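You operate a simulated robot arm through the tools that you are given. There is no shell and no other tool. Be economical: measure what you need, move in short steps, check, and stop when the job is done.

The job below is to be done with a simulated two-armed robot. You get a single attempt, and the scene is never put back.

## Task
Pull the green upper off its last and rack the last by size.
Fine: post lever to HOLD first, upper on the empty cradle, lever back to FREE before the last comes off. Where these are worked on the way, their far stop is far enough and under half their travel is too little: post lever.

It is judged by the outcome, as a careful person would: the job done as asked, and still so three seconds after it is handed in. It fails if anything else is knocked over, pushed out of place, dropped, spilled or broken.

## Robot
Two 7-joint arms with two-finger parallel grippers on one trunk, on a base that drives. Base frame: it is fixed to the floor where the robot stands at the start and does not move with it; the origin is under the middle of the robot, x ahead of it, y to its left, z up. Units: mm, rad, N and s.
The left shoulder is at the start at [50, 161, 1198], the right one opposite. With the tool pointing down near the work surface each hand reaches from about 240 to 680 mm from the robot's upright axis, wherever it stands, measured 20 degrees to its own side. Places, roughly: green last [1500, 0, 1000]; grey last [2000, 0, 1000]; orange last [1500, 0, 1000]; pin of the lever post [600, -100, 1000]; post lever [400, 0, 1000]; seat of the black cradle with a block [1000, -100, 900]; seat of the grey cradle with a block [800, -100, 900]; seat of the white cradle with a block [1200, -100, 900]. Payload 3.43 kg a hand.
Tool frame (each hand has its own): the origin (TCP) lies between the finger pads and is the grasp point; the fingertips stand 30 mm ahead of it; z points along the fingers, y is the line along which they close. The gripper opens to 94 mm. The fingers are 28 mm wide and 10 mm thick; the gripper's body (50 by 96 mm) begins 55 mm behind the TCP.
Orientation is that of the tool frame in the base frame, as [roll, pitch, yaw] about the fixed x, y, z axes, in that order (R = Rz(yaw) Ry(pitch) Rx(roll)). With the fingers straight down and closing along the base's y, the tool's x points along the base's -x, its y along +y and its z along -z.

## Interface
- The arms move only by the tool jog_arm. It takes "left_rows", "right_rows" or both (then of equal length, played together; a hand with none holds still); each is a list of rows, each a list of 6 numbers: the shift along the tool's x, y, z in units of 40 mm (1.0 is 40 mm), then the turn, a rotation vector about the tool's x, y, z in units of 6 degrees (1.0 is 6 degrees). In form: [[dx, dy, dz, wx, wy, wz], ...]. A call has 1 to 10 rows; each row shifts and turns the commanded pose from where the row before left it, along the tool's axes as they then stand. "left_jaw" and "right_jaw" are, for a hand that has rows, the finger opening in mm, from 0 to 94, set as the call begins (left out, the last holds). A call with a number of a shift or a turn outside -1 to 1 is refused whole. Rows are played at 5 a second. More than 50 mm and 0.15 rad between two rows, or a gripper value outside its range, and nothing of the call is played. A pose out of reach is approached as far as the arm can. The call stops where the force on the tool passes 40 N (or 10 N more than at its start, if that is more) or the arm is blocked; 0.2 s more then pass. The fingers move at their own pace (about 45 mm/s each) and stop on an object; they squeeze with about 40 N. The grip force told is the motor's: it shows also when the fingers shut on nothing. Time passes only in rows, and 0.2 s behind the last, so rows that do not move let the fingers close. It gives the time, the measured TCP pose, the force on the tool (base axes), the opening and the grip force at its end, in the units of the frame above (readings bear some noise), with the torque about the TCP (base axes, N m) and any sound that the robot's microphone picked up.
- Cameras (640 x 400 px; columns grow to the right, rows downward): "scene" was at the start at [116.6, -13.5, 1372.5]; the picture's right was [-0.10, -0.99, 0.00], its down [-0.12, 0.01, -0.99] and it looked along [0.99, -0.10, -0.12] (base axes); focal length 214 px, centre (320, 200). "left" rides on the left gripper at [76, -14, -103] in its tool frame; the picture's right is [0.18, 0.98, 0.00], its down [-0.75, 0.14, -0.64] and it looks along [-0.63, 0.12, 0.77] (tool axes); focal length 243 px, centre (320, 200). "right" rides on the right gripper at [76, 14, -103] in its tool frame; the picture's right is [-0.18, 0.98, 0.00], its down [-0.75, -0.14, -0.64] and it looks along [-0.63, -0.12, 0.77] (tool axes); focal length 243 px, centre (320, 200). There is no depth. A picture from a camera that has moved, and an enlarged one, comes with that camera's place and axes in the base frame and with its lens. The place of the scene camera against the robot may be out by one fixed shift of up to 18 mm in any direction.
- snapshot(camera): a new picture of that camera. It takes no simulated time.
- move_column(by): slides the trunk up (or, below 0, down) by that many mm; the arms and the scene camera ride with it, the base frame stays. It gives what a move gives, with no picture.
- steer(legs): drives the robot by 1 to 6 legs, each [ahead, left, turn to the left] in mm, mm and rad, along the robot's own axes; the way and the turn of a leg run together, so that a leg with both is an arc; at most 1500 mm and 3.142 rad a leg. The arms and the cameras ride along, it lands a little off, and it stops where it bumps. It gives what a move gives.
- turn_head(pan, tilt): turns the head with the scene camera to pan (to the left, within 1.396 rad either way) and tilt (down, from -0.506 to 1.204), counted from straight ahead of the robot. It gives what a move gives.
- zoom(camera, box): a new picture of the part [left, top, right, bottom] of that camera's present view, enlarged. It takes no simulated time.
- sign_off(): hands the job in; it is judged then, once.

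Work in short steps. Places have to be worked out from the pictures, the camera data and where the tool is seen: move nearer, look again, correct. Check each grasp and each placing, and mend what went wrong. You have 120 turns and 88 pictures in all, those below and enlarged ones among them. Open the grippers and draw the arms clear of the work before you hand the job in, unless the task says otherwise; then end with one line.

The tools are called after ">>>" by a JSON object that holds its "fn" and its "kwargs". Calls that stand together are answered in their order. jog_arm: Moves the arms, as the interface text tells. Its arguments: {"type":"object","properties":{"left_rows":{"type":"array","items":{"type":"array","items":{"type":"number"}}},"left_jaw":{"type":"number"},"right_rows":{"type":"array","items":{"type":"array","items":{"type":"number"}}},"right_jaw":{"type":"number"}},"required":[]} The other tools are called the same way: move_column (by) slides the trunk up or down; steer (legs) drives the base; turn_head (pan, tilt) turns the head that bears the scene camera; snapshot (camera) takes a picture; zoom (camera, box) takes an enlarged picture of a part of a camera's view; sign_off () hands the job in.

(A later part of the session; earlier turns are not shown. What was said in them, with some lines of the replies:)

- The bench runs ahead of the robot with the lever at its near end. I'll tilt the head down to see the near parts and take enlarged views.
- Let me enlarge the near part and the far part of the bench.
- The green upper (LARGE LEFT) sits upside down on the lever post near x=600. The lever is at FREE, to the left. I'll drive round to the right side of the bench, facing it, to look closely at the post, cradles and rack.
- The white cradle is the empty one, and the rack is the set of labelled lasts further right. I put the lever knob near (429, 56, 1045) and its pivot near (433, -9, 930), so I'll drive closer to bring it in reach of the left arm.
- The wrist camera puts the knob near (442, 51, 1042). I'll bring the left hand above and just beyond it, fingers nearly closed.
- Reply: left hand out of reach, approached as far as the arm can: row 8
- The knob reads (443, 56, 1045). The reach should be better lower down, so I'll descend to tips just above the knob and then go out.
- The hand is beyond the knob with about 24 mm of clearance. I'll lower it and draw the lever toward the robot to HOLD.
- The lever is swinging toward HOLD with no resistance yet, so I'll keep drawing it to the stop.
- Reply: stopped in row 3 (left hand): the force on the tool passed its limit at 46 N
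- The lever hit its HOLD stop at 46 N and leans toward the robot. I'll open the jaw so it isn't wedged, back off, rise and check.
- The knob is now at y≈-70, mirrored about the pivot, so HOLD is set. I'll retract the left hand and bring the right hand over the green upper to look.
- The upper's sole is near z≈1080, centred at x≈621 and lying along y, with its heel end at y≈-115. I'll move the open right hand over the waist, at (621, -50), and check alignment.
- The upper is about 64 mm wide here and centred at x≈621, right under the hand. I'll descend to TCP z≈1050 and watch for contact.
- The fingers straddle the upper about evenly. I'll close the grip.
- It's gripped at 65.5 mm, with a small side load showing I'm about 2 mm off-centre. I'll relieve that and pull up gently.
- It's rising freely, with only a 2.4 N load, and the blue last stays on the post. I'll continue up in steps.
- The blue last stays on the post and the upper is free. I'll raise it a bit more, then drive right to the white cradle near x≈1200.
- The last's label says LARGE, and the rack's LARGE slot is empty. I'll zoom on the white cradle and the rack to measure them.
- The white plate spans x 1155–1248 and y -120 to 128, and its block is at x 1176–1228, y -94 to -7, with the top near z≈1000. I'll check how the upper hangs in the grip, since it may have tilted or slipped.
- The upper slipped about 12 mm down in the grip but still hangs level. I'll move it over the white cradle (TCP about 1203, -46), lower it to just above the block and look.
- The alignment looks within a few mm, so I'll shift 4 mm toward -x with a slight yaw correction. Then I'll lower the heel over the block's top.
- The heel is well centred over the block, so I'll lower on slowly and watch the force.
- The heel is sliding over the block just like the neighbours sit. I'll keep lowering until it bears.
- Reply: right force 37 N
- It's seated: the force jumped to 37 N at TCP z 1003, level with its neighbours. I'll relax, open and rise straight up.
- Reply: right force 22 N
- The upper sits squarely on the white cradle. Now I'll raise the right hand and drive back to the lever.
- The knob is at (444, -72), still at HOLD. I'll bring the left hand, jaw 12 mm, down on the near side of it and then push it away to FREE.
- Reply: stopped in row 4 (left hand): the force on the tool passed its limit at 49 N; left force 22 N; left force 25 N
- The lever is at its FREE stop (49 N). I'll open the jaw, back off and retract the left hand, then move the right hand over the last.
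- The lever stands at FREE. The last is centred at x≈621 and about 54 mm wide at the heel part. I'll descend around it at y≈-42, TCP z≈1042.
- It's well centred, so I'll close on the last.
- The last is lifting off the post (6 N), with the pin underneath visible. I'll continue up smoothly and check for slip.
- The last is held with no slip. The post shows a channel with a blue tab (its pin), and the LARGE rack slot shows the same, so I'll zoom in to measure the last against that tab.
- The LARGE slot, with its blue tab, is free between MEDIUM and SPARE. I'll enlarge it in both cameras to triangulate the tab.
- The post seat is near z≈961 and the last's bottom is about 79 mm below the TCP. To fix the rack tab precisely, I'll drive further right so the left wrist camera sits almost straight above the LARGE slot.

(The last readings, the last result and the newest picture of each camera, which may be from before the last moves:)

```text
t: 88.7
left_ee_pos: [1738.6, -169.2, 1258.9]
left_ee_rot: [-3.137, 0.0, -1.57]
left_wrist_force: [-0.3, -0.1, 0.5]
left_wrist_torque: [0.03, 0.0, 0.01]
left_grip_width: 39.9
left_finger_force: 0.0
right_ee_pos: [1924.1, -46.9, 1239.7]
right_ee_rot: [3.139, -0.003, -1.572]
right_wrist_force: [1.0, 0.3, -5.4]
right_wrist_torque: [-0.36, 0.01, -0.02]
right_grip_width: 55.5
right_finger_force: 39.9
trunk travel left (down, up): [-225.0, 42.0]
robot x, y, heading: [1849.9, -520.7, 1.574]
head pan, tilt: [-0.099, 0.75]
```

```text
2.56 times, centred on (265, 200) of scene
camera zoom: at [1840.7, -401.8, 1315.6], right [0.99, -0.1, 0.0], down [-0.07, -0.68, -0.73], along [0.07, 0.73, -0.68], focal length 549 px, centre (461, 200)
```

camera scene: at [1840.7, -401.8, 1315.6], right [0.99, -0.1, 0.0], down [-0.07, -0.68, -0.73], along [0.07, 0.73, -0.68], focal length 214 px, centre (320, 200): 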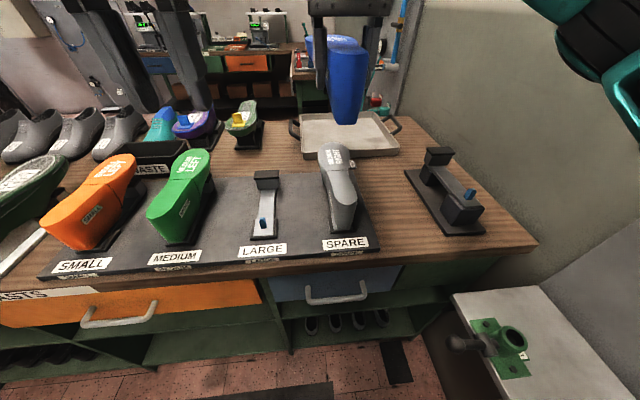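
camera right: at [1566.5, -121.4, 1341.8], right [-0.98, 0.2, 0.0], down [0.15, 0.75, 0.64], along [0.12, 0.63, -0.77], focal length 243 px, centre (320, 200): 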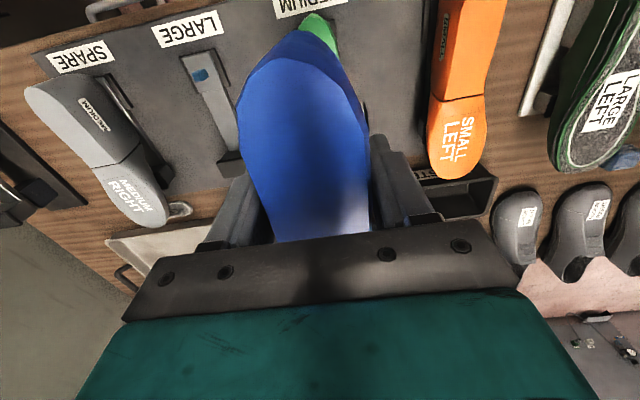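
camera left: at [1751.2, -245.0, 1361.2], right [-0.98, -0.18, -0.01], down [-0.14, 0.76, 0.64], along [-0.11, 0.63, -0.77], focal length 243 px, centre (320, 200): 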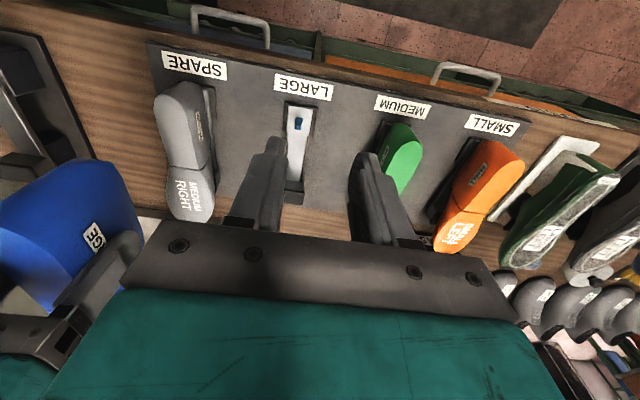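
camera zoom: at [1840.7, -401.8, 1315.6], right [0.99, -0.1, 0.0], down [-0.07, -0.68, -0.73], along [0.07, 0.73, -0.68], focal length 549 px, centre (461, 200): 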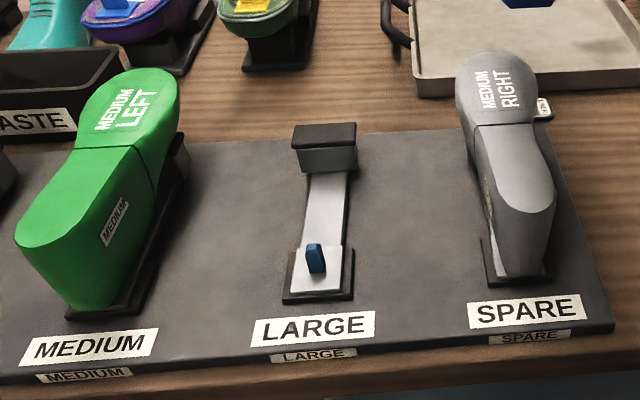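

The tab reads about (1762, -60), but I need the last's heel and bottom relative to the TCP more surely. I'll turn the left wrist camera 90° to look sideways at the held last and the racked lasts below.

>>> {"fn": "jog_arm", "kwargs": {"left_rows": [[0, 0, 0, 0, 0, 1], [0, 0, 0, 0, 0, 1], [0, 0, 0, 0, 0, 1], [0, 0, 0, 0, 0, 1], [0, 0, 0, 0, 0, 1], [0, 0, 0, 0, 0, 1], [0, 0, 0, 0, 0, 1], [0, 0, 0, 0, 0, 1], [0, 0, 0, 0, 0, 1], [0, 0, 0, 0, 0, 1]]}}

>>> {"fn": "jog_arm", "kwargs": {"left_rows": [[0, 0, 0, 0, 0, 1], [0, 0, 0, 0, 0, 1], [0, 0, 0, 0, 0, 1], [0, 0, 0, 0, 0, 1], [0, 0, 0, 0, 0, 1], [0, 0, 0, 0, 0, 0]]}}

>>> {"fn": "snapshot", "kwargs": {"camera": "left"}}

```text
t: 90.9
left_ee_pos: [1737.3, -170.4, 1258.6]
left_ee_rot: [-3.137, 0.004, -2.623]
left_wrist_force: [0.9, 0.4, 0.2]
left_wrist_torque: [0.01, -0.01, -0.01]
left_grip_width: 40.2
left_finger_force: 0.0
right_ee_pos: [1925.2, -45.3, 1240.2]
right_ee_rot: [3.141, -0.001, -1.574]
right_wrist_force: [0.9, 0.5, -6.0]
right_wrist_torque: [-0.34, 0.02, -0.03]
right_grip_width: 55.3
right_finger_force: 40.1
trunk travel left (down, up): [-225.0, 42.0]
robot x, y, heading: [1847.0, -520.8, 1.569]
head pan, tilt: [-0.099, 0.75]
```

```text
t: 92.3
left_ee_pos: [1765.5, -223.2, 1238.3]
left_ee_rot: [-3.14, 0.006, 3.141]
left_wrist_force: [-0.4, 0.6, -0.2]
left_wrist_torque: [0.04, 0.0, -0.02]
left_grip_width: 40.0
left_finger_force: 0.1
left hand out of reach, approached as far as the arm can: row 3, 4, 5
right_ee_pos: [1924.8, -46.3, 1240.1]
right_ee_rot: [-3.141, -0.003, -1.572]
right_wrist_force: [0.2, 0.0, -6.4]
right_wrist_torque: [-0.36, -0.01, -0.02]
right_grip_width: 55.2
right_finger_force: 39.5
trunk travel left (down, up): [-225.0, 42.0]
robot x, y, heading: [1848.4, -524.9, 1.574]
head pan, tilt: [-0.099, 0.75]
```

```text
23 pictures are left
camera left: at [1687.2, -236.7, 1339.3], right [-0.18, 0.98, 0.0], down [0.75, 0.14, 0.65], along [0.64, 0.12, -0.76], focal length 243 px, centre (320, 200)
```

left: 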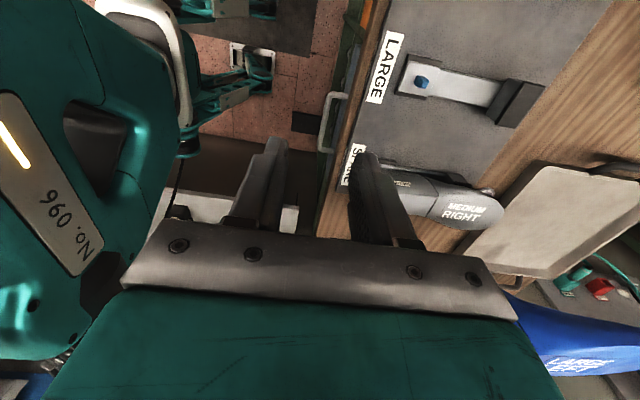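

That view only looks downward, but it refines the tab base to about (1765, -62). I'll turn the left hand back, retract it, and drive so the right hand is over the LARGE slot. There I'll triangulate the heel from two hand heights.

>>> {"fn": "jog_arm", "kwargs": {"left_rows": [[0, 0, 0, 0, 0, -1], [0, 0, 0, 0, 0, -1], [0, 0, 0, 0, 0, -1], [0, 0, 0, 0, 0, -1], [0, 0, 0, 0, 0, -1], [0, 0, 0, 0, 0, -1], [0, 0, 0, 0, 0, -1], [0, 0, 0, 0, 0, -1], [0, 0, 0, 0, 0, -1], [0, 0, 0, 0, 0, -1]]}}

>>> {"fn": "jog_arm", "kwargs": {"left_rows": [[0, 0, -0.5, 0, 0, -1], [0, 0, -0.5, 0, 0, -1], [0, 0, -0.5, 0, 0, -1], [0, 0, -0.5, 0, 0, -1], [0, 0, -0.5, 0, 0, -1], [0, 0, 0, 0, 0, 0]]}}

>>> {"fn": "steer", "kwargs": {"legs": [[0, 158, 0]]}}

>>> {"fn": "zoom", "kwargs": {"camera": "scene", "box": [270, 30, 450, 270]}}

```text
t: 94.5
left_ee_pos: [1764.7, -223.0, 1237.6]
left_ee_rot: [-3.134, -0.001, -2.093]
left_wrist_force: [0.8, 0.7, 0.4]
left_wrist_torque: [0.01, -0.01, 0.0]
left_grip_width: 40.1
left_finger_force: 0.0
right_ee_pos: [1925.4, -47.6, 1239.3]
right_ee_rot: [3.139, -0.003, -1.572]
right_wrist_force: [-0.8, 0.8, -5.5]
right_wrist_torque: [-0.35, 0.02, -0.04]
right_grip_width: 55.3
right_finger_force: 39.8
trunk travel left (down, up): [-225.0, 42.0]
robot x, y, heading: [1847.7, -522.3, 1.57]
head pan, tilt: [-0.099, 0.75]
```

```text
t: 95.9
left_ee_pos: [1764.6, -221.4, 1338.0]
left_ee_rot: [-3.136, -0.004, -1.57]
left_wrist_force: [1.0, -0.5, 0.1]
left_wrist_torque: [0.0, 0.0, -0.02]
left_grip_width: 39.9
left_finger_force: 0.1
right_ee_pos: [1924.9, -46.9, 1238.4]
right_ee_rot: [3.14, -0.001, -1.572]
right_wrist_force: [0.4, 0.3, -5.4]
right_wrist_torque: [-0.34, -0.02, 0.01]
right_grip_width: 55.3
right_finger_force: 39.8
trunk travel left (down, up): [-225.0, 42.0]
robot x, y, heading: [1847.8, -521.7, 1.568]
head pan, tilt: [-0.099, 0.75]
```

```text
t: 97.9
left_ee_pos: [1605.2, -221.8, 1337.4]
left_ee_rot: [-3.137, 0.0, -1.571]
left_wrist_force: [-0.4, 0.3, 0.4]
left_wrist_torque: [0.05, -0.02, 0.01]
left_grip_width: 39.9
left_finger_force: 0.1
right_ee_pos: [1763.9, -46.5, 1239.6]
right_ee_rot: [3.141, -0.002, -1.571]
right_wrist_force: [-0.2, 0.3, -6.4]
right_wrist_torque: [-0.34, -0.02, -0.02]
right_grip_width: 55.5
right_finger_force: 39.9
trunk travel left (down, up): [-225.0, 42.0]
robot x, y, heading: [1685.0, -523.5, 1.571]
head pan, tilt: [-0.099, 0.75]
```

```text
1.67 times, centred on (360, 150) of scene
camera zoom: at [1680.0, -401.8, 1315.6], right [1.0, -0.1, 0.0], down [-0.07, -0.68, -0.73], along [0.07, 0.73, -0.68], focal length 358 px, centre (253, 283)
```

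zoom: 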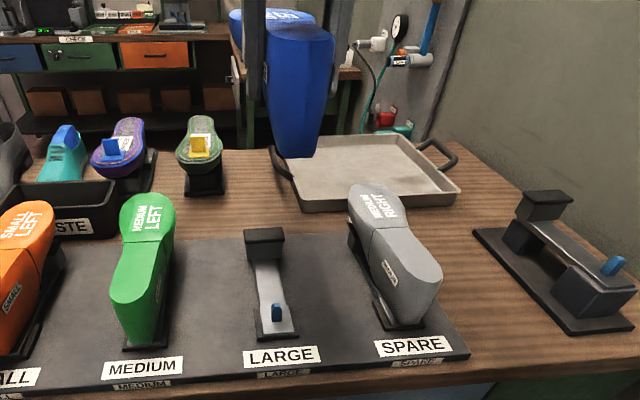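

I'll lower 110 mm over the slot, still well clear, to triangulate the heel bottom against the first height.

>>> {"fn": "jog_arm", "kwargs": {"right_rows": [[0, 0, 0.55, 0, 0, 0], [0, 0, 0.55, 0, 0, 0], [0, 0, 0.55, 0, 0, 0], [0, 0, 0.55, 0, 0, 0], [0, 0, 0.55, 0, 0, 0], [0, 0, 0, 0, 0, 0]]}}

>>> {"fn": "zoom", "kwargs": {"camera": "scene", "box": [270, 80, 430, 260]}}

>>> {"fn": "snapshot", "kwargs": {"camera": "right"}}

```text
t: 99.3
left_ee_pos: [1603.8, -222.4, 1338.2]
left_ee_rot: [-3.138, -0.002, -1.571]
left_wrist_force: [-0.3, -0.3, 1.2]
left_wrist_torque: [0.02, -0.03, -0.01]
left_grip_width: 39.8
left_finger_force: 0.1
right_ee_pos: [1763.6, -47.3, 1128.3]
right_ee_rot: [3.139, -0.002, -1.57]
right_wrist_force: [0.6, 0.5, -6.0]
right_wrist_torque: [-0.37, 0.0, 0.03]
right_grip_width: 55.3
right_finger_force: 40.4
trunk travel left (down, up): [-225.0, 42.0]
robot x, y, heading: [1690.5, -522.2, 1.571]
head pan, tilt: [-0.099, 0.75]
```

```text
2.22 times, centred on (350, 170) of scene
camera zoom: at [1680.2, -402.0, 1315.7], right [1.0, -0.1, 0.0], down [-0.07, -0.68, -0.73], along [0.07, 0.73, -0.68], focal length 477 px, centre (253, 267)
```

zoom: 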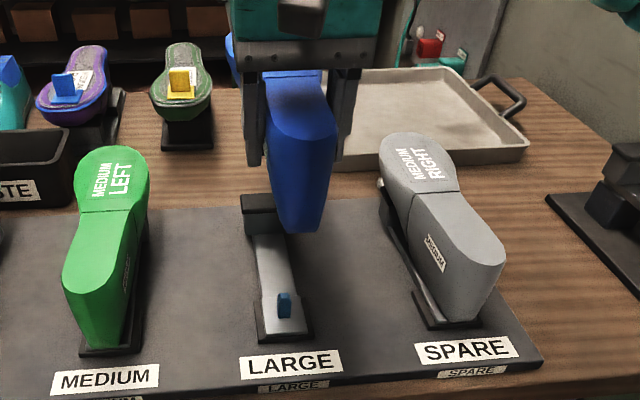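

```text
20 pictures are left
camera right: at [1749.9, -122.4, 1231.0], right [-0.98, 0.18, 0.0], down [0.14, 0.75, 0.64], along [0.12, 0.63, -0.77], focal length 243 px, centre (320, 200)
```

right: 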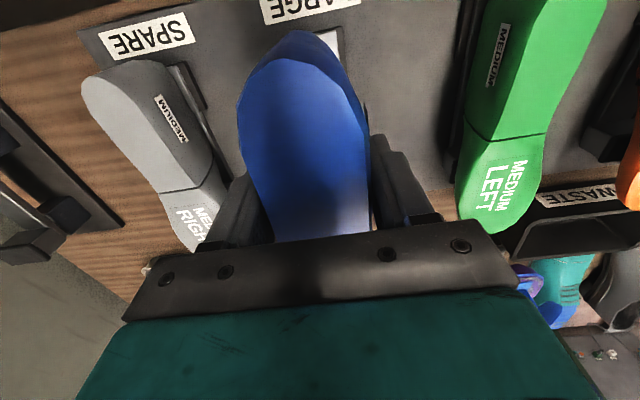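

From two heights, the heel bottom is about 56 mm below and 55 mm behind the TCP, which puts the pin socket about 36 mm behind it. With the rack pin at about (1765, -61, base z≈920), the target TCP is about (1765, -24). I'll move there and lower to just above the tab.

>>> {"fn": "jog_arm", "kwargs": {"right_rows": [[-0.3, -0.04, 0, 0, 0, -0.25], [-0.28, 0, 0, 0, 0, 0], [0, 0, 0.5, 0, 0, 0], [0, 0, 0.5, 0, 0, 0], [0, 0, 0.5, 0, 0, 0], [0, 0, 0.5, 0, 0, 0], [0, 0, 0.4, 0, 0, 0], [0, 0, 0, 0, 0, 0]]}}

>>> {"fn": "zoom", "kwargs": {"camera": "scene", "box": [290, 120, 400, 250]}}

>>> {"fn": "snapshot", "kwargs": {"camera": "right"}}

```text
t: 101.1
left_ee_pos: [1604.2, -222.7, 1338.2]
left_ee_rot: [-3.135, -0.001, -1.572]
left_wrist_force: [-0.2, 0.1, 0.6]
left_wrist_torque: [0.0, 0.02, 0.03]
left_grip_width: 40.1
left_finger_force: 0.0
right_ee_pos: [1764.4, -25.1, 1033.5]
right_ee_rot: [3.141, -0.001, -1.545]
right_wrist_force: [0.3, 0.2, -6.3]
right_wrist_torque: [-0.33, 0.02, -0.02]
right_grip_width: 55.5
right_finger_force: 40.2
trunk travel left (down, up): [-225.0, 42.0]
robot x, y, heading: [1691.8, -517.2, 1.569]
head pan, tilt: [-0.099, 0.75]
```

```text
3.08 times, centred on (345, 185) of scene
camera zoom: at [1680.2, -401.9, 1315.7], right [1.0, -0.1, 0.0], down [-0.07, -0.68, -0.73], along [0.07, 0.73, -0.68], focal length 660 px, centre (243, 246)
```

zoom: 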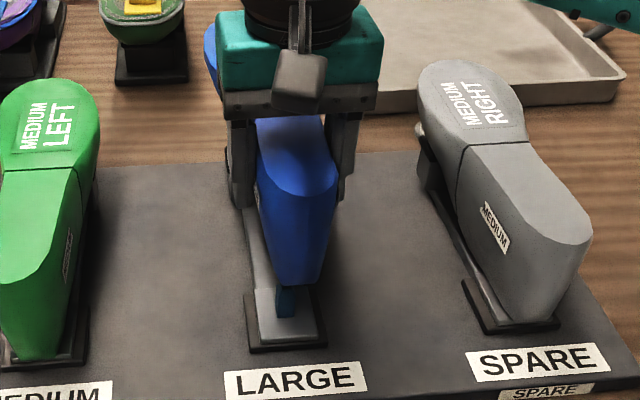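

```text
18 pictures are left
camera right: at [1753.2, -101.1, 1135.9], right [-0.99, 0.16, 0.0], down [0.12, 0.76, 0.64], along [0.1, 0.63, -0.77], focal length 243 px, centre (320, 200)
```

right: 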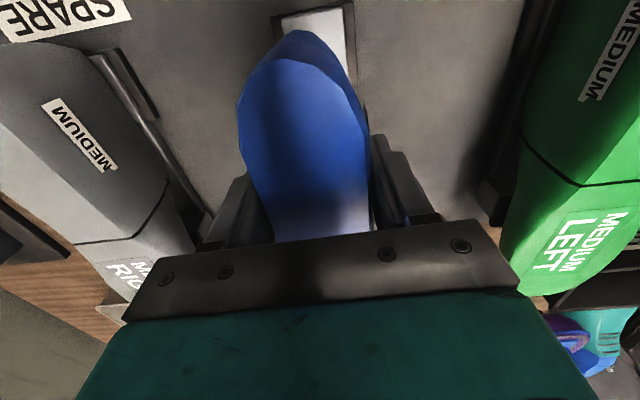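

The heel bottom and tab in the picture match the seated offset I measured on the post, to within about 1–2 mm. I'll lower slowly onto the tab, watching the force.

>>> {"fn": "jog_arm", "kwargs": {"right_rows": [[0, 0, 0.2, 0, 0, 0], [0, 0, 0.2, 0, 0, 0], [0, 0, 0.15, 0, 0, 0], [0, 0, 0, 0, 0, 0]]}}

>>> {"fn": "jog_arm", "kwargs": {"right_rows": [[0, 0, 0.12, 0, 0, 0], [0, 0, 0.12, 0, 0, 0], [0, 0, 0, 0, 0, 0]]}}

>>> {"fn": "zoom", "kwargs": {"camera": "scene", "box": [290, 120, 400, 250]}}

```text
t: 102.1
left_ee_pos: [1604.8, -223.0, 1337.1]
left_ee_rot: [-3.137, -0.003, -1.57]
left_wrist_force: [0.5, -0.5, 0.5]
left_wrist_torque: [0.05, 0.01, 0.04]
left_grip_width: 40.1
left_finger_force: 0.1
right_ee_pos: [1765.9, -25.8, 1010.9]
right_ee_rot: [3.141, -0.001, -1.544]
right_wrist_force: [-0.8, 3.1, 7.1]
right_wrist_torque: [-0.83, 0.08, 0.02]
right_grip_width: 55.3
right_finger_force: 39.7
trunk travel left (down, up): [-225.0, 42.0]
robot x, y, heading: [1685.9, -515.1, 1.569]
head pan, tilt: [-0.099, 0.75]
```

```text
t: 102.9
left_ee_pos: [1604.7, -226.3, 1339.1]
left_ee_rot: [-3.137, 0.002, -1.572]
left_wrist_force: [-0.9, 0.0, 0.9]
left_wrist_torque: [0.0, 0.02, 0.03]
left_grip_width: 40.0
left_finger_force: 0.1
right_ee_pos: [1764.7, -25.7, 1006.5]
right_ee_rot: [3.138, 0.006, -1.546]
right_wrist_force: [1.3, -3.0, 31.4]
right_wrist_torque: [0.07, -0.32, 0.02]
right_grip_width: 55.3
right_finger_force: 39.5
trunk travel left (down, up): [-225.0, 42.0]
robot x, y, heading: [1687.9, -521.8, 1.575]
head pan, tilt: [-0.099, 0.75]
```

```text
3.08 times, centred on (345, 185) of scene
camera zoom: at [1679.8, -405.5, 1316.3], right [1.0, -0.1, 0.0], down [-0.07, -0.68, -0.73], along [0.07, 0.73, -0.68], focal length 660 px, centre (243, 246)
```

zoom: 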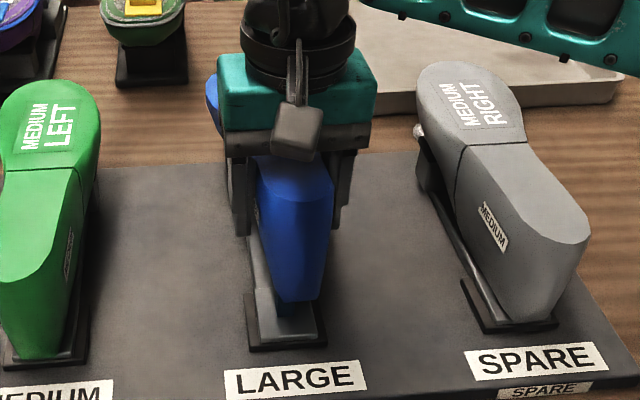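

It touched at TCP z≈1009, so the bottom is on the tab's top, not seated. The first contact torque puts the contact about 49 mm behind the TCP, so the tab is rearward of the socket. I'll lift 10 mm and check the last hasn't shifted in the grip.

>>> {"fn": "jog_arm", "kwargs": {"right_rows": [[0, 0, -0.2, 0, 0, 0], [0, 0, -0.15, 0, 0, 0], [0, 0, 0, 0, 0, 0]]}}

>>> {"fn": "zoom", "kwargs": {"camera": "scene", "box": [310, 150, 380, 240]}}

>>> {"fn": "snapshot", "kwargs": {"camera": "right"}}

```text
t: 103.7
left_ee_pos: [1604.7, -221.3, 1338.4]
left_ee_rot: [-3.135, -0.001, -1.572]
left_wrist_force: [-0.8, -0.4, -0.3]
left_wrist_torque: [-0.01, 0.0, -0.01]
left_grip_width: 40.0
left_finger_force: 0.0
right_ee_pos: [1765.4, -23.9, 1014.6]
right_ee_rot: [-3.141, -0.003, -1.544]
right_wrist_force: [0.2, -0.3, -5.8]
right_wrist_torque: [-0.37, 0.02, 0.01]
right_grip_width: 55.3
right_finger_force: 39.6
trunk travel left (down, up): [-225.0, 42.0]
robot x, y, heading: [1687.2, -521.0, 1.569]
head pan, tilt: [-0.099, 0.75]
```

```text
4.44 times, centred on (345, 195) of scene
camera zoom: at [1680.2, -401.7, 1315.5], right [1.0, -0.1, 0.0], down [-0.07, -0.68, -0.73], along [0.07, 0.73, -0.68], focal length 953 px, centre (209, 222)
```

zoom: 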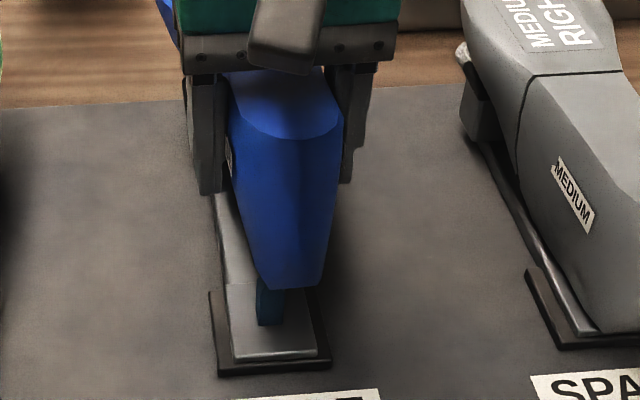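

```text
15 pictures are left
camera right: at [1753.2, -99.9, 1117.7], right [-0.99, 0.16, 0.0], down [0.12, 0.76, 0.64], along [0.1, 0.63, -0.77], focal length 243 px, centre (320, 200)
```

right: 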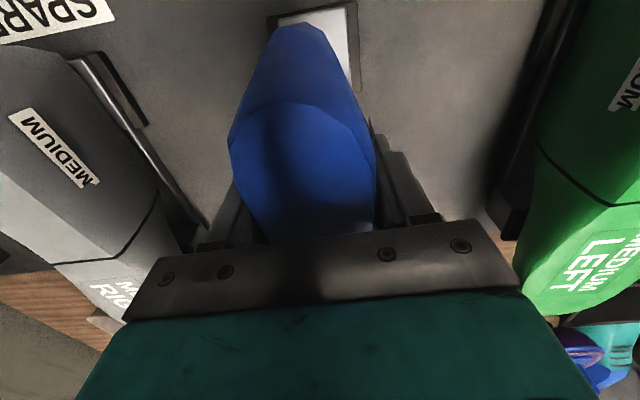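

Pressing tilted the last about 9° toe-down in the grip, because the contact was behind the TCP. I'll rotate the hand toe-up by the same angle, shift about 5 mm toward the robot, and check.

>>> {"fn": "jog_arm", "kwargs": {"right_rows": [[0, 0, -0.4, 0, 0, 0], [0.13, 0, 0, 0, -0.8, 0], [0, 0, 0, 0, -0.8, 0], [0, 0, 0, 0, 0, 0]]}}

>>> {"fn": "zoom", "kwargs": {"camera": "scene", "box": [310, 150, 380, 240]}}

```text
t: 104.7
left_ee_pos: [1604.5, -221.7, 1336.6]
left_ee_rot: [-3.136, -0.003, -1.57]
left_wrist_force: [-0.3, -0.7, -0.1]
left_wrist_torque: [0.03, -0.03, 0.01]
left_grip_width: 40.0
left_finger_force: 0.0
right_ee_pos: [1765.7, -28.9, 1032.4]
right_ee_rot: [-3.14, 0.168, -1.544]
right_wrist_force: [-0.2, 0.5, -5.3]
right_wrist_torque: [-0.33, -0.04, 0.04]
right_grip_width: 55.4
right_finger_force: 39.8
trunk travel left (down, up): [-225.0, 42.0]
robot x, y, heading: [1684.7, -521.7, 1.572]
head pan, tilt: [-0.099, 0.75]
```

```text
4.44 times, centred on (345, 195) of scene
camera zoom: at [1680.3, -401.8, 1315.6], right [1.0, -0.1, 0.0], down [-0.07, -0.68, -0.73], along [0.07, 0.73, -0.68], focal length 953 px, centre (209, 222)
```

zoom: 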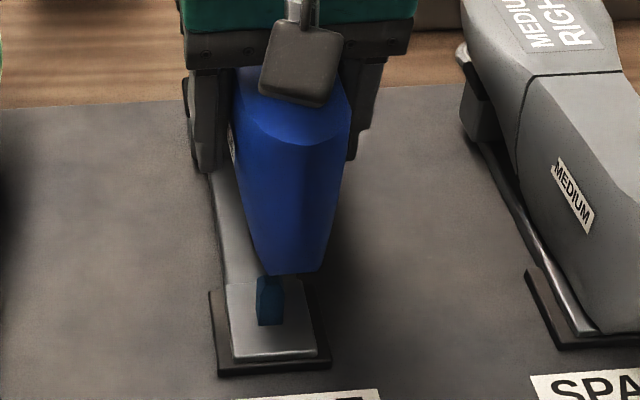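

The last is level again, having slid up about 4 mm in the grip. By the picture its heel is about 2.5 mm too far toward +x, so I'll correct that and go straight down in small steps.

>>> {"fn": "jog_arm", "kwargs": {"right_rows": [[0, 0.06, 0, 0, 0, 0], [0.05, 0, 0.296, 0, 0, 0], [0.042, 0, 0.25, 0, 0, 0], [0, 0, 0, 0, 0, 0]]}}

>>> {"fn": "jog_arm", "kwargs": {"right_rows": [[0.017, 0, 0.1, 0, 0, 0], [0.017, 0, 0.1, 0, 0, 0], [0, 0, 0, 0, 0, 0]]}}

```text
t: 105.7
left_ee_pos: [1603.6, -224.2, 1338.4]
left_ee_rot: [-3.136, 0.0, -1.569]
left_wrist_force: [-0.2, -0.4, 0.6]
left_wrist_torque: [0.0, -0.01, 0.02]
left_grip_width: 40.2
left_finger_force: 0.1
right_ee_pos: [1763.5, -29.7, 1015.0]
right_ee_rot: [3.139, 0.175, -1.546]
right_wrist_force: [2.9, 0.8, 19.1]
right_wrist_torque: [-1.19, -0.16, 0.11]
right_grip_width: 55.4
right_finger_force: 40.5
trunk travel left (down, up): [-225.0, 42.0]
robot x, y, heading: [1693.2, -520.1, 1.573]
head pan, tilt: [-0.099, 0.75]
```

```text
t: 106.5
left_ee_pos: [1603.2, -224.4, 1336.9]
left_ee_rot: [-3.137, -0.004, -1.57]
left_wrist_force: [0.1, -0.3, 0.1]
left_wrist_torque: [0.0, -0.04, 0.03]
left_grip_width: 40.0
left_finger_force: 0.1
right_ee_pos: [1762.3, -34.2, 999.4]
right_ee_rot: [-3.14, 0.154, -1.54]
right_wrist_force: [-0.8, -11.5, -1.6]
right_wrist_torque: [-1.05, 0.05, -0.13]
right_grip_width: 55.5
right_finger_force: 39.9
trunk travel left (down, up): [-225.0, 42.0]
robot x, y, heading: [1687.2, -521.0, 1.574]
head pan, tilt: [-0.099, 0.75]
```

It dropped: the TCP fell to 999 and the hand was pulled toward -y with an 11 N side load, so the tab is entering the socket and lies a bit further back. I'll relieve that by 5 mm and look.

>>> {"fn": "jog_arm", "kwargs": {"right_rows": [[0.07, 0, -0.01, 0, 0, 0], [0.06, 0, -0.01, 0, 0, 0], [0, 0, 0, 0, 0, 0]]}}

>>> {"fn": "zoom", "kwargs": {"camera": "scene", "box": [310, 150, 380, 240]}}

```text
t: 107.3
left_ee_pos: [1605.5, -222.5, 1337.3]
left_ee_rot: [-3.136, 0.001, -1.569]
left_wrist_force: [0.2, -1.1, -0.2]
left_wrist_torque: [-0.01, 0.0, -0.02]
left_grip_width: 40.1
left_finger_force: 0.1
right_ee_pos: [1762.3, -33.5, 1002.1]
right_ee_rot: [3.141, 0.165, -1.547]
right_wrist_force: [0.4, 0.8, -6.4]
right_wrist_torque: [-0.37, 0.0, -0.01]
right_grip_width: 55.3
right_finger_force: 40.2
trunk travel left (down, up): [-225.0, 42.0]
robot x, y, heading: [1683.2, -519.9, 1.568]
head pan, tilt: [-0.099, 0.75]
```

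```text
4.44 times, centred on (345, 195) of scene
camera zoom: at [1680.3, -401.7, 1315.6], right [1.0, -0.1, 0.0], down [-0.07, -0.68, -0.73], along [0.07, 0.73, -0.68], focal length 953 px, centre (209, 222)
```

zoom: 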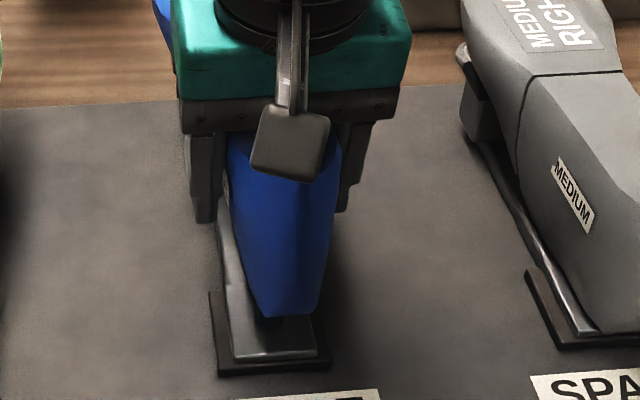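

No load remains and the heel is level with the tab top, so I'll continue straight down in small steps.

>>> {"fn": "jog_arm", "kwargs": {"right_rows": [[0.017, 0, 0.1, 0, 0, 0], [0.017, 0, 0.1, 0, 0, 0], [0, 0, 0, 0, 0, 0]]}}

>>> {"fn": "jog_arm", "kwargs": {"right_rows": [[0.017, 0, 0.1, 0, 0, 0], [0, 0, 0, 0, 0, 0]]}}

```text
t: 108.1
left_ee_pos: [1603.1, -223.4, 1339.0]
left_ee_rot: [-3.135, 0.0, -1.57]
left_wrist_force: [0.0, 0.6, -0.3]
left_wrist_torque: [0.02, 0.0, 0.03]
left_grip_width: 40.1
left_finger_force: 0.0
right_ee_pos: [1762.1, -35.8, 995.3]
right_ee_rot: [3.137, 0.167, -1.544]
right_wrist_force: [-9.7, -4.0, 0.1]
right_wrist_torque: [-0.52, 0.39, -0.31]
right_grip_width: 55.2
right_finger_force: 39.8
trunk travel left (down, up): [-225.0, 42.0]
robot x, y, heading: [1687.0, -516.6, 1.571]
head pan, tilt: [-0.099, 0.75]
```

```text
t: 108.7
left_ee_pos: [1603.9, -226.7, 1339.2]
left_ee_rot: [-3.134, 0.002, -1.57]
left_wrist_force: [0.2, -0.2, 0.4]
left_wrist_torque: [-0.02, 0.03, -0.01]
left_grip_width: 39.9
left_finger_force: 0.1
right_ee_pos: [1761.3, -35.5, 993.8]
right_ee_rot: [3.141, 0.176, -1.54]
right_wrist_force: [-7.4, -7.4, 20.5]
right_wrist_torque: [0.94, -0.12, 0.05]
right_grip_width: 55.4
right_finger_force: 39.8
trunk travel left (down, up): [-225.0, 42.0]
robot x, y, heading: [1686.6, -517.4, 1.568]
head pan, tilt: [-0.099, 0.75]
```

The side load shows the tab is inside the socket, and the toe is now touching its support first, so the last is toe-down again. I'll look before levelling it.

>>> {"fn": "snapshot", "kwargs": {"camera": "scene"}}

>>> {"fn": "snapshot", "kwargs": {"camera": "right"}}

```text
12 pictures are left
camera scene: at [1679.0, -405.2, 1316.4], right [1.0, -0.1, 0.0], down [-0.07, -0.68, -0.73], along [0.07, 0.73, -0.68], focal length 214 px, centre (320, 200)
```

scene: 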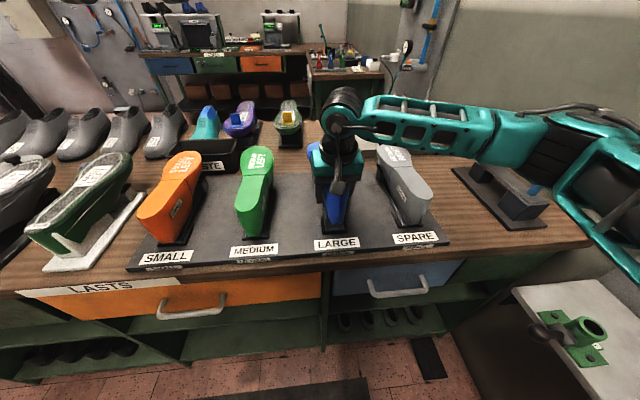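

```text
11 pictures are left
camera right: at [1749.8, -129.2, 1081.5], right [-0.99, 0.15, 0.03], down [0.12, 0.63, 0.76], along [0.1, 0.76, -0.65], focal length 243 px, centre (320, 200)
```

right: 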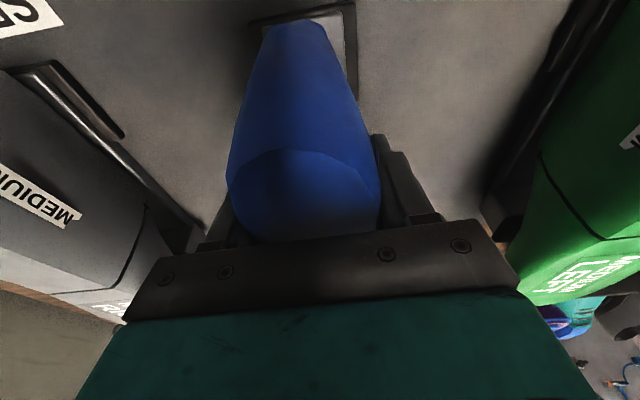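

By the sole edge, the last is about 10° toe-down in absolute terms with the tab in its socket and the toe on the support. I'll lower the heel by pitching the hand toe-up while descending, in small coupled steps.

>>> {"fn": "jog_arm", "kwargs": {"right_rows": [[0, 0.04, 0, 0, -0.3, 0], [0.023, 0, 0.1, 0, -0.42, 0], [0.025, 0, 0.1, 0, -0.42, 0], [0, 0, 0, 0, 0, 0]]}}

```text
t: 109.7
left_ee_pos: [1604.1, -227.3, 1338.9]
left_ee_rot: [-3.136, 0.002, -1.571]
left_wrist_force: [-0.1, -0.1, 0.2]
left_wrist_torque: [0.0, 0.02, 0.0]
left_grip_width: 40.0
left_finger_force: 0.0
right_ee_pos: [1760.5, -40.4, 981.8]
right_ee_rot: [-3.139, 0.284, -1.542]
right_wrist_force: [0.2, -28.7, 7.4]
right_wrist_torque: [0.07, -0.18, -0.11]
right_grip_width: 55.2
right_finger_force: 39.8
trunk travel left (down, up): [-225.0, 42.0]
robot x, y, heading: [1687.6, -522.1, 1.569]
head pan, tilt: [-0.099, 0.75]
```

The 29 N side load comes from rotating about the TCP while the tab is fixed, so I'll shift the hand back toward the robot to relieve it.

>>> {"fn": "jog_arm", "kwargs": {"right_rows": [[0.08, 0, -0.02, 0, 0, 0], [0.1, 0, -0.03, 0, 0, 0], [0, 0, 0, 0, 0, 0]]}}

```text
t: 110.5
left_ee_pos: [1603.6, -222.6, 1337.3]
left_ee_rot: [-3.134, -0.001, -1.571]
left_wrist_force: [-0.5, -0.1, 0.7]
left_wrist_torque: [0.01, -0.03, 0.02]
left_grip_width: 39.9
left_finger_force: 0.1
right_ee_pos: [1762.0, -41.0, 982.3]
right_ee_rot: [-3.142, 0.288, -1.548]
right_wrist_force: [-3.4, 1.6, -3.1]
right_wrist_torque: [0.06, 0.03, -0.15]
right_grip_width: 55.3
right_finger_force: 39.7
trunk travel left (down, up): [-225.0, 42.0]
robot x, y, heading: [1685.3, -522.6, 1.57]
head pan, tilt: [-0.099, 0.75]
```

The load is relieved and it's partly supported. I'll continue with two more coupled steps.

>>> {"fn": "jog_arm", "kwargs": {"right_rows": [[0.068, 0, 0.084, 0, -0.3, 0], [0.068, 0, 0.084, 0, -0.3, 0], [0, 0, 0, 0, 0, 0]]}}

>>> {"fn": "zoom", "kwargs": {"camera": "scene", "box": [225, 130, 445, 255]}}

```text
t: 111.3
left_ee_pos: [1603.9, -224.2, 1337.8]
left_ee_rot: [-3.134, -0.001, -1.57]
left_wrist_force: [0.5, -0.3, 0.4]
left_wrist_torque: [-0.02, 0.01, 0.04]
left_grip_width: 40.0
left_finger_force: 0.0
right_ee_pos: [1762.0, -44.7, 978.0]
right_ee_rot: [3.138, 0.36, -1.549]
right_wrist_force: [2.0, 11.6, 27.2]
right_wrist_torque: [0.06, -0.73, 0.26]
right_grip_width: 54.5
right_finger_force: 40.3
trunk travel left (down, up): [-225.0, 42.0]
robot x, y, heading: [1690.8, -522.3, 1.573]
head pan, tilt: [-0.099, 0.75]
```

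```text
2.91 times, centred on (335, 192) of scene
camera zoom: at [1679.8, -403.2, 1316.1], right [1.0, -0.1, 0.0], down [-0.07, -0.68, -0.73], along [0.07, 0.73, -0.68], focal length 624 px, centre (276, 222)
```

zoom: 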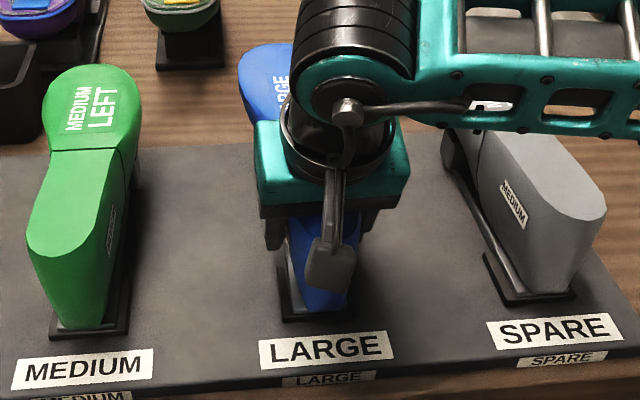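

It bears at heel and toe (33 N), and the heel bottom sits relative to its pad just as the green and grey lasts do. I'll relax the load and check the readings before releasing.

>>> {"fn": "jog_arm", "kwargs": {"right_rows": [[-0.05, 0, 0, 0, 0, 0], [0, 0, -0.05, 0, 0, 0], [0, 0, 0, 0, 0, 0]]}}

>>> {"fn": "snapshot", "kwargs": {"camera": "right"}}

```text
t: 112.1
left_ee_pos: [1604.9, -223.5, 1337.7]
left_ee_rot: [-3.136, -0.001, -1.571]
left_wrist_force: [-0.2, -0.5, 0.6]
left_wrist_torque: [-0.04, 0.03, 0.02]
left_grip_width: 39.9
left_finger_force: 0.1
right_ee_pos: [1761.2, -43.6, 977.8]
right_ee_rot: [3.137, 0.357, -1.547]
right_wrist_force: [1.1, 9.8, 20.7]
right_wrist_torque: [0.14, -0.08, 0.03]
right_grip_width: 55.2
right_finger_force: 39.6
trunk travel left (down, up): [-225.0, 42.0]
robot x, y, heading: [1684.7, -519.5, 1.571]
head pan, tilt: [-0.099, 0.75]
```

```text
9 pictures are left
camera right: at [1750.0, -151.4, 1046.9], right [-0.99, 0.15, 0.07], down [0.13, 0.49, 0.86], along [0.1, 0.86, -0.5], focal length 243 px, centre (320, 200)
```

right: 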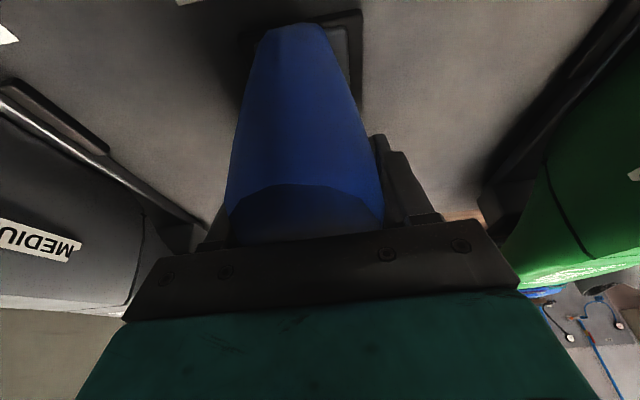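

The grip is steady and the last is held by the tab and the support. I'll release it and withdraw along the tool axis, then inspect and press the heel down if needed.

>>> {"fn": "jog_arm", "kwargs": {"right_rows": [[0, 0, 0, 0, 0, 0], [0, 0, 0, 0, 0, 0], [0, 0, 0, 0, 0, 0], [0, 0, -0.4, 0, 0, 0], [0, 0, -0.6, 0, 0, 0], [0, 0, -0.8, 0, 0, 0], [0, 0, -0.8, 0, 0, 0], [0, 0, -0.8, 0, 0, 0]], "right_jaw": 85}}

>>> {"fn": "zoom", "kwargs": {"camera": "scene", "box": [225, 120, 445, 255]}}

```text
t: 113.9
left_ee_pos: [1604.4, -224.4, 1338.1]
left_ee_rot: [-3.138, -0.003, -1.57]
left_wrist_force: [1.0, 0.2, 0.0]
left_wrist_torque: [0.0, 0.0, 0.0]
left_grip_width: 39.8
left_finger_force: 0.0
right_ee_pos: [1761.6, -90.6, 1102.9]
right_ee_rot: [-3.142, 0.349, -1.543]
right_wrist_force: [0.1, -0.4, -0.4]
right_wrist_torque: [0.0, 0.02, -0.01]
right_grip_width: 85.0
right_finger_force: 0.0
trunk travel left (down, up): [-225.0, 42.0]
robot x, y, heading: [1690.6, -521.2, 1.569]
head pan, tilt: [-0.099, 0.75]
```

```text
2.91 times, centred on (335, 188) of scene
camera zoom: at [1680.1, -402.7, 1315.7], right [1.0, -0.1, 0.0], down [-0.07, -0.68, -0.73], along [0.07, 0.73, -0.68], focal length 624 px, centre (276, 236)
```

zoom: 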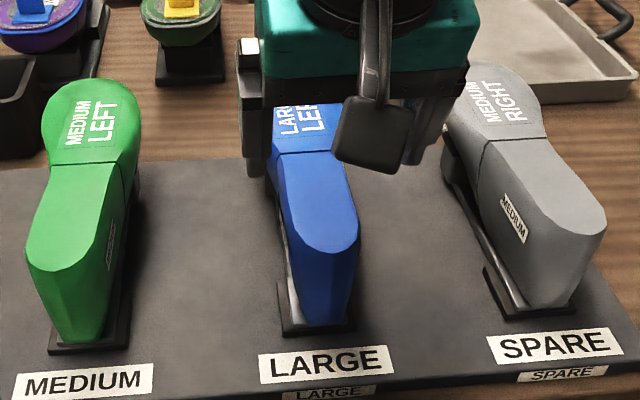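

The last now sits level on the LARGE slot like its neighbours. I'll raise and level the right hand, then inspect without obstruction.

>>> {"fn": "jog_arm", "kwargs": {"right_rows": [[0, 0, -0.8, 0, 0, 0], [0, 0, -0.8, 0, 0, 0], [0, 0, -0.8, 0, 0.8, 0], [0, 0, -0.8, 0, 0.8, 0], [0.3, 0, -0.8, 0, 0.8, 0], [0.6, 0, -0.5, 0, 0.9, 0.25], [0.6, 0, 0, 0, 0, 0]]}}

>>> {"fn": "zoom", "kwargs": {"camera": "scene", "box": [225, 120, 445, 255]}}

>>> {"fn": "snapshot", "kwargs": {"camera": "right"}}

```text
t: 115.5
left_ee_pos: [1605.3, -222.9, 1338.0]
left_ee_rot: [-3.138, 0.0, -1.571]
left_wrist_force: [0.2, -0.1, 0.5]
left_wrist_torque: [-0.01, 0.01, 0.02]
left_grip_width: 40.0
left_finger_force: 0.1
right_ee_pos: [1763.5, -200.1, 1270.8]
right_ee_rot: [3.14, 0.004, -1.568]
right_wrist_force: [0.1, 0.0, 0.7]
right_wrist_torque: [0.0, 0.03, -0.04]
right_grip_width: 85.0
right_finger_force: 0.1
trunk travel left (down, up): [-225.0, 42.0]
robot x, y, heading: [1688.5, -521.7, 1.567]
head pan, tilt: [-0.099, 0.75]
```

```text
2.91 times, centred on (335, 188) of scene
camera zoom: at [1680.3, -402.7, 1315.8], right [1.0, -0.1, 0.0], down [-0.07, -0.68, -0.73], along [0.07, 0.73, -0.68], focal length 624 px, centre (276, 236)
```

zoom: 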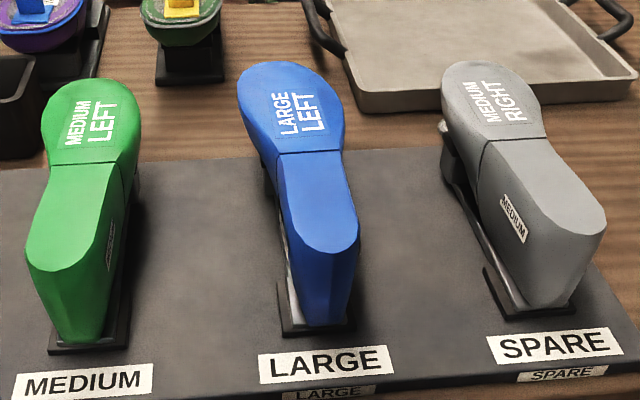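

```text
6 pictures are left
camera right: at [1749.9, -277.1, 1373.9], right [-0.98, 0.18, 0.0], down [0.14, 0.75, 0.64], along [0.12, 0.63, -0.77], focal length 243 px, centre (320, 200)
```

right: 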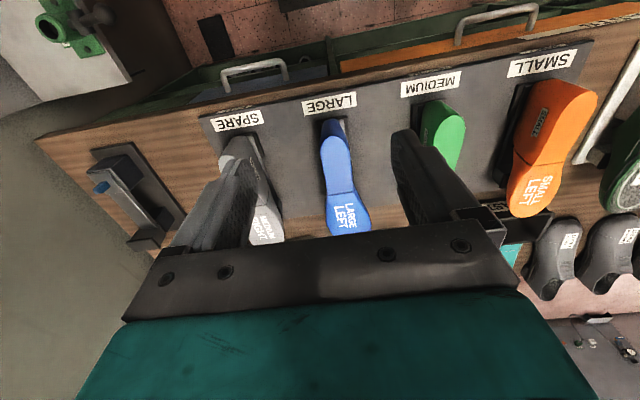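

The last is seated cleanly at LARGE and both hands are clear. One last look back along the bench at the lever, the upper and the rest.

>>> {"fn": "turn_head", "kwargs": {"pan": 0.8, "tilt": 0.5}}

>>> {"fn": "zoom", "kwargs": {"camera": "scene", "box": [60, 80, 480, 340]}}

```text
t: 116.7
left_ee_pos: [1604.4, -224.0, 1340.5]
left_ee_rot: [-3.131, -0.006, -1.588]
left_wrist_force: [-45.0, -11.5, 25.2]
left_wrist_torque: [-1.11, -6.09, -4.8]
left_grip_width: 40.0
left_finger_force: 0.2
right_ee_pos: [1763.4, -199.7, 1272.1]
right_ee_rot: [3.14, 0.003, -1.572]
right_wrist_force: [-0.4, -0.5, -1.0]
right_wrist_torque: [0.0, 0.0, -0.01]
right_grip_width: 84.9
right_finger_force: 0.0
trunk travel left (down, up): [-225.0, 42.0]
robot x, y, heading: [1688.6, -523.2, 1.568]
head pan, tilt: [0.799, 0.499]
```

```text
1.52 times, centred on (270, 210) of scene
camera zoom: at [1672.1, -396.0, 1329.9], right [1.0, 0.0, 0.0], down [0.0, -0.55, -0.83], along [0.0, 0.83, -0.55], focal length 327 px, centre (396, 185)
```

zoom: 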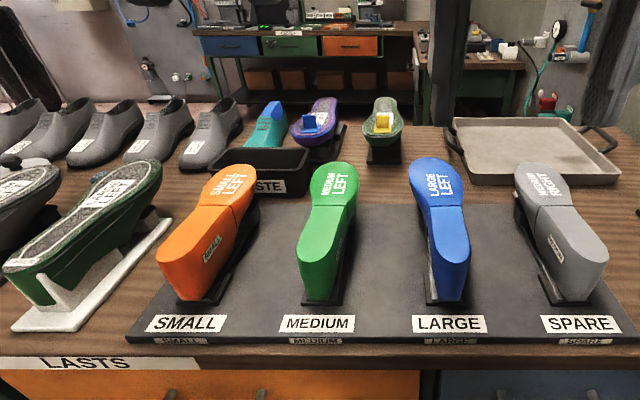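

The head brushed the robot's own left arm, so I'll turn it back straight. The upper and last look right, and the lever was left at its FREE stop.

>>> {"fn": "turn_head", "kwargs": {"pan": 0.0, "tilt": 0.5}}

>>> {"fn": "jog_arm", "kwargs": {"left_rows": [[0, 0, 0, 0, 0, 0], [0, 0, 0, 0, 0, 0]], "left_jaw": 94}}

>>> {"fn": "snapshot", "kwargs": {"camera": "scene"}}

```text
t: 117.9
left_ee_pos: [1604.8, -222.9, 1337.2]
left_ee_rot: [-3.138, -0.001, -1.569]
left_wrist_force: [-0.5, 0.0, 1.1]
left_wrist_torque: [-0.02, 0.0, 0.01]
left_grip_width: 39.9
left_finger_force: 0.0
right_ee_pos: [1762.5, -200.6, 1271.6]
right_ee_rot: [3.14, 0.004, -1.571]
right_wrist_force: [-0.3, -0.3, -0.3]
right_wrist_torque: [-0.01, -0.01, -0.01]
right_grip_width: 85.3
right_finger_force: 0.1
trunk travel left (down, up): [-225.0, 42.0]
robot x, y, heading: [1685.0, -521.1, 1.566]
head pan, tilt: [0.0, 0.499]
```

```text
t: 118.5
left_ee_pos: [1605.1, -222.7, 1338.4]
left_ee_rot: [-3.137, -0.002, -1.57]
left_wrist_force: [0.9, -1.2, -0.2]
left_wrist_torque: [-0.04, 0.02, 0.04]
left_grip_width: 92.8
left_finger_force: 0.2
right_ee_pos: [1764.6, -199.8, 1271.8]
right_ee_rot: [-3.142, 0.003, -1.571]
right_wrist_force: [-0.4, 0.0, -0.5]
right_wrist_torque: [-0.01, -0.01, 0.03]
right_grip_width: 85.0
right_finger_force: 0.2
trunk travel left (down, up): [-225.0, 42.0]
robot x, y, heading: [1687.8, -519.4, 1.567]
head pan, tilt: [0.0, 0.499]
```

```text
4 pictures are left
camera scene: at [1672.0, -393.8, 1337.7], right [1.0, 0.0, 0.0], down [0.0, -0.48, -0.88], along [0.0, 0.88, -0.48], focal length 214 px, centre (320, 200)
```

scene: 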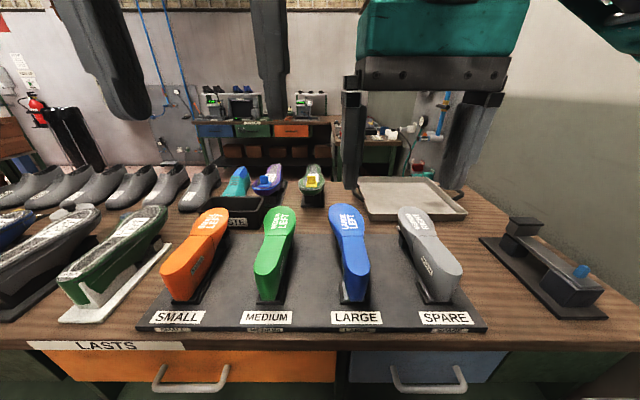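

Everything is in place, both grippers are open and clear, and no force shows on either arm. I'm handing in.

>>> {"fn": "sign_off", "kwargs": {}}

```text
The job is handed in.
```

The green upper is on the white cradle, which was the empty one. Its LARGE last is in the rack's LARGE slot. The post lever went to HOLD before the upper was pulled and back to FREE before the last came off.
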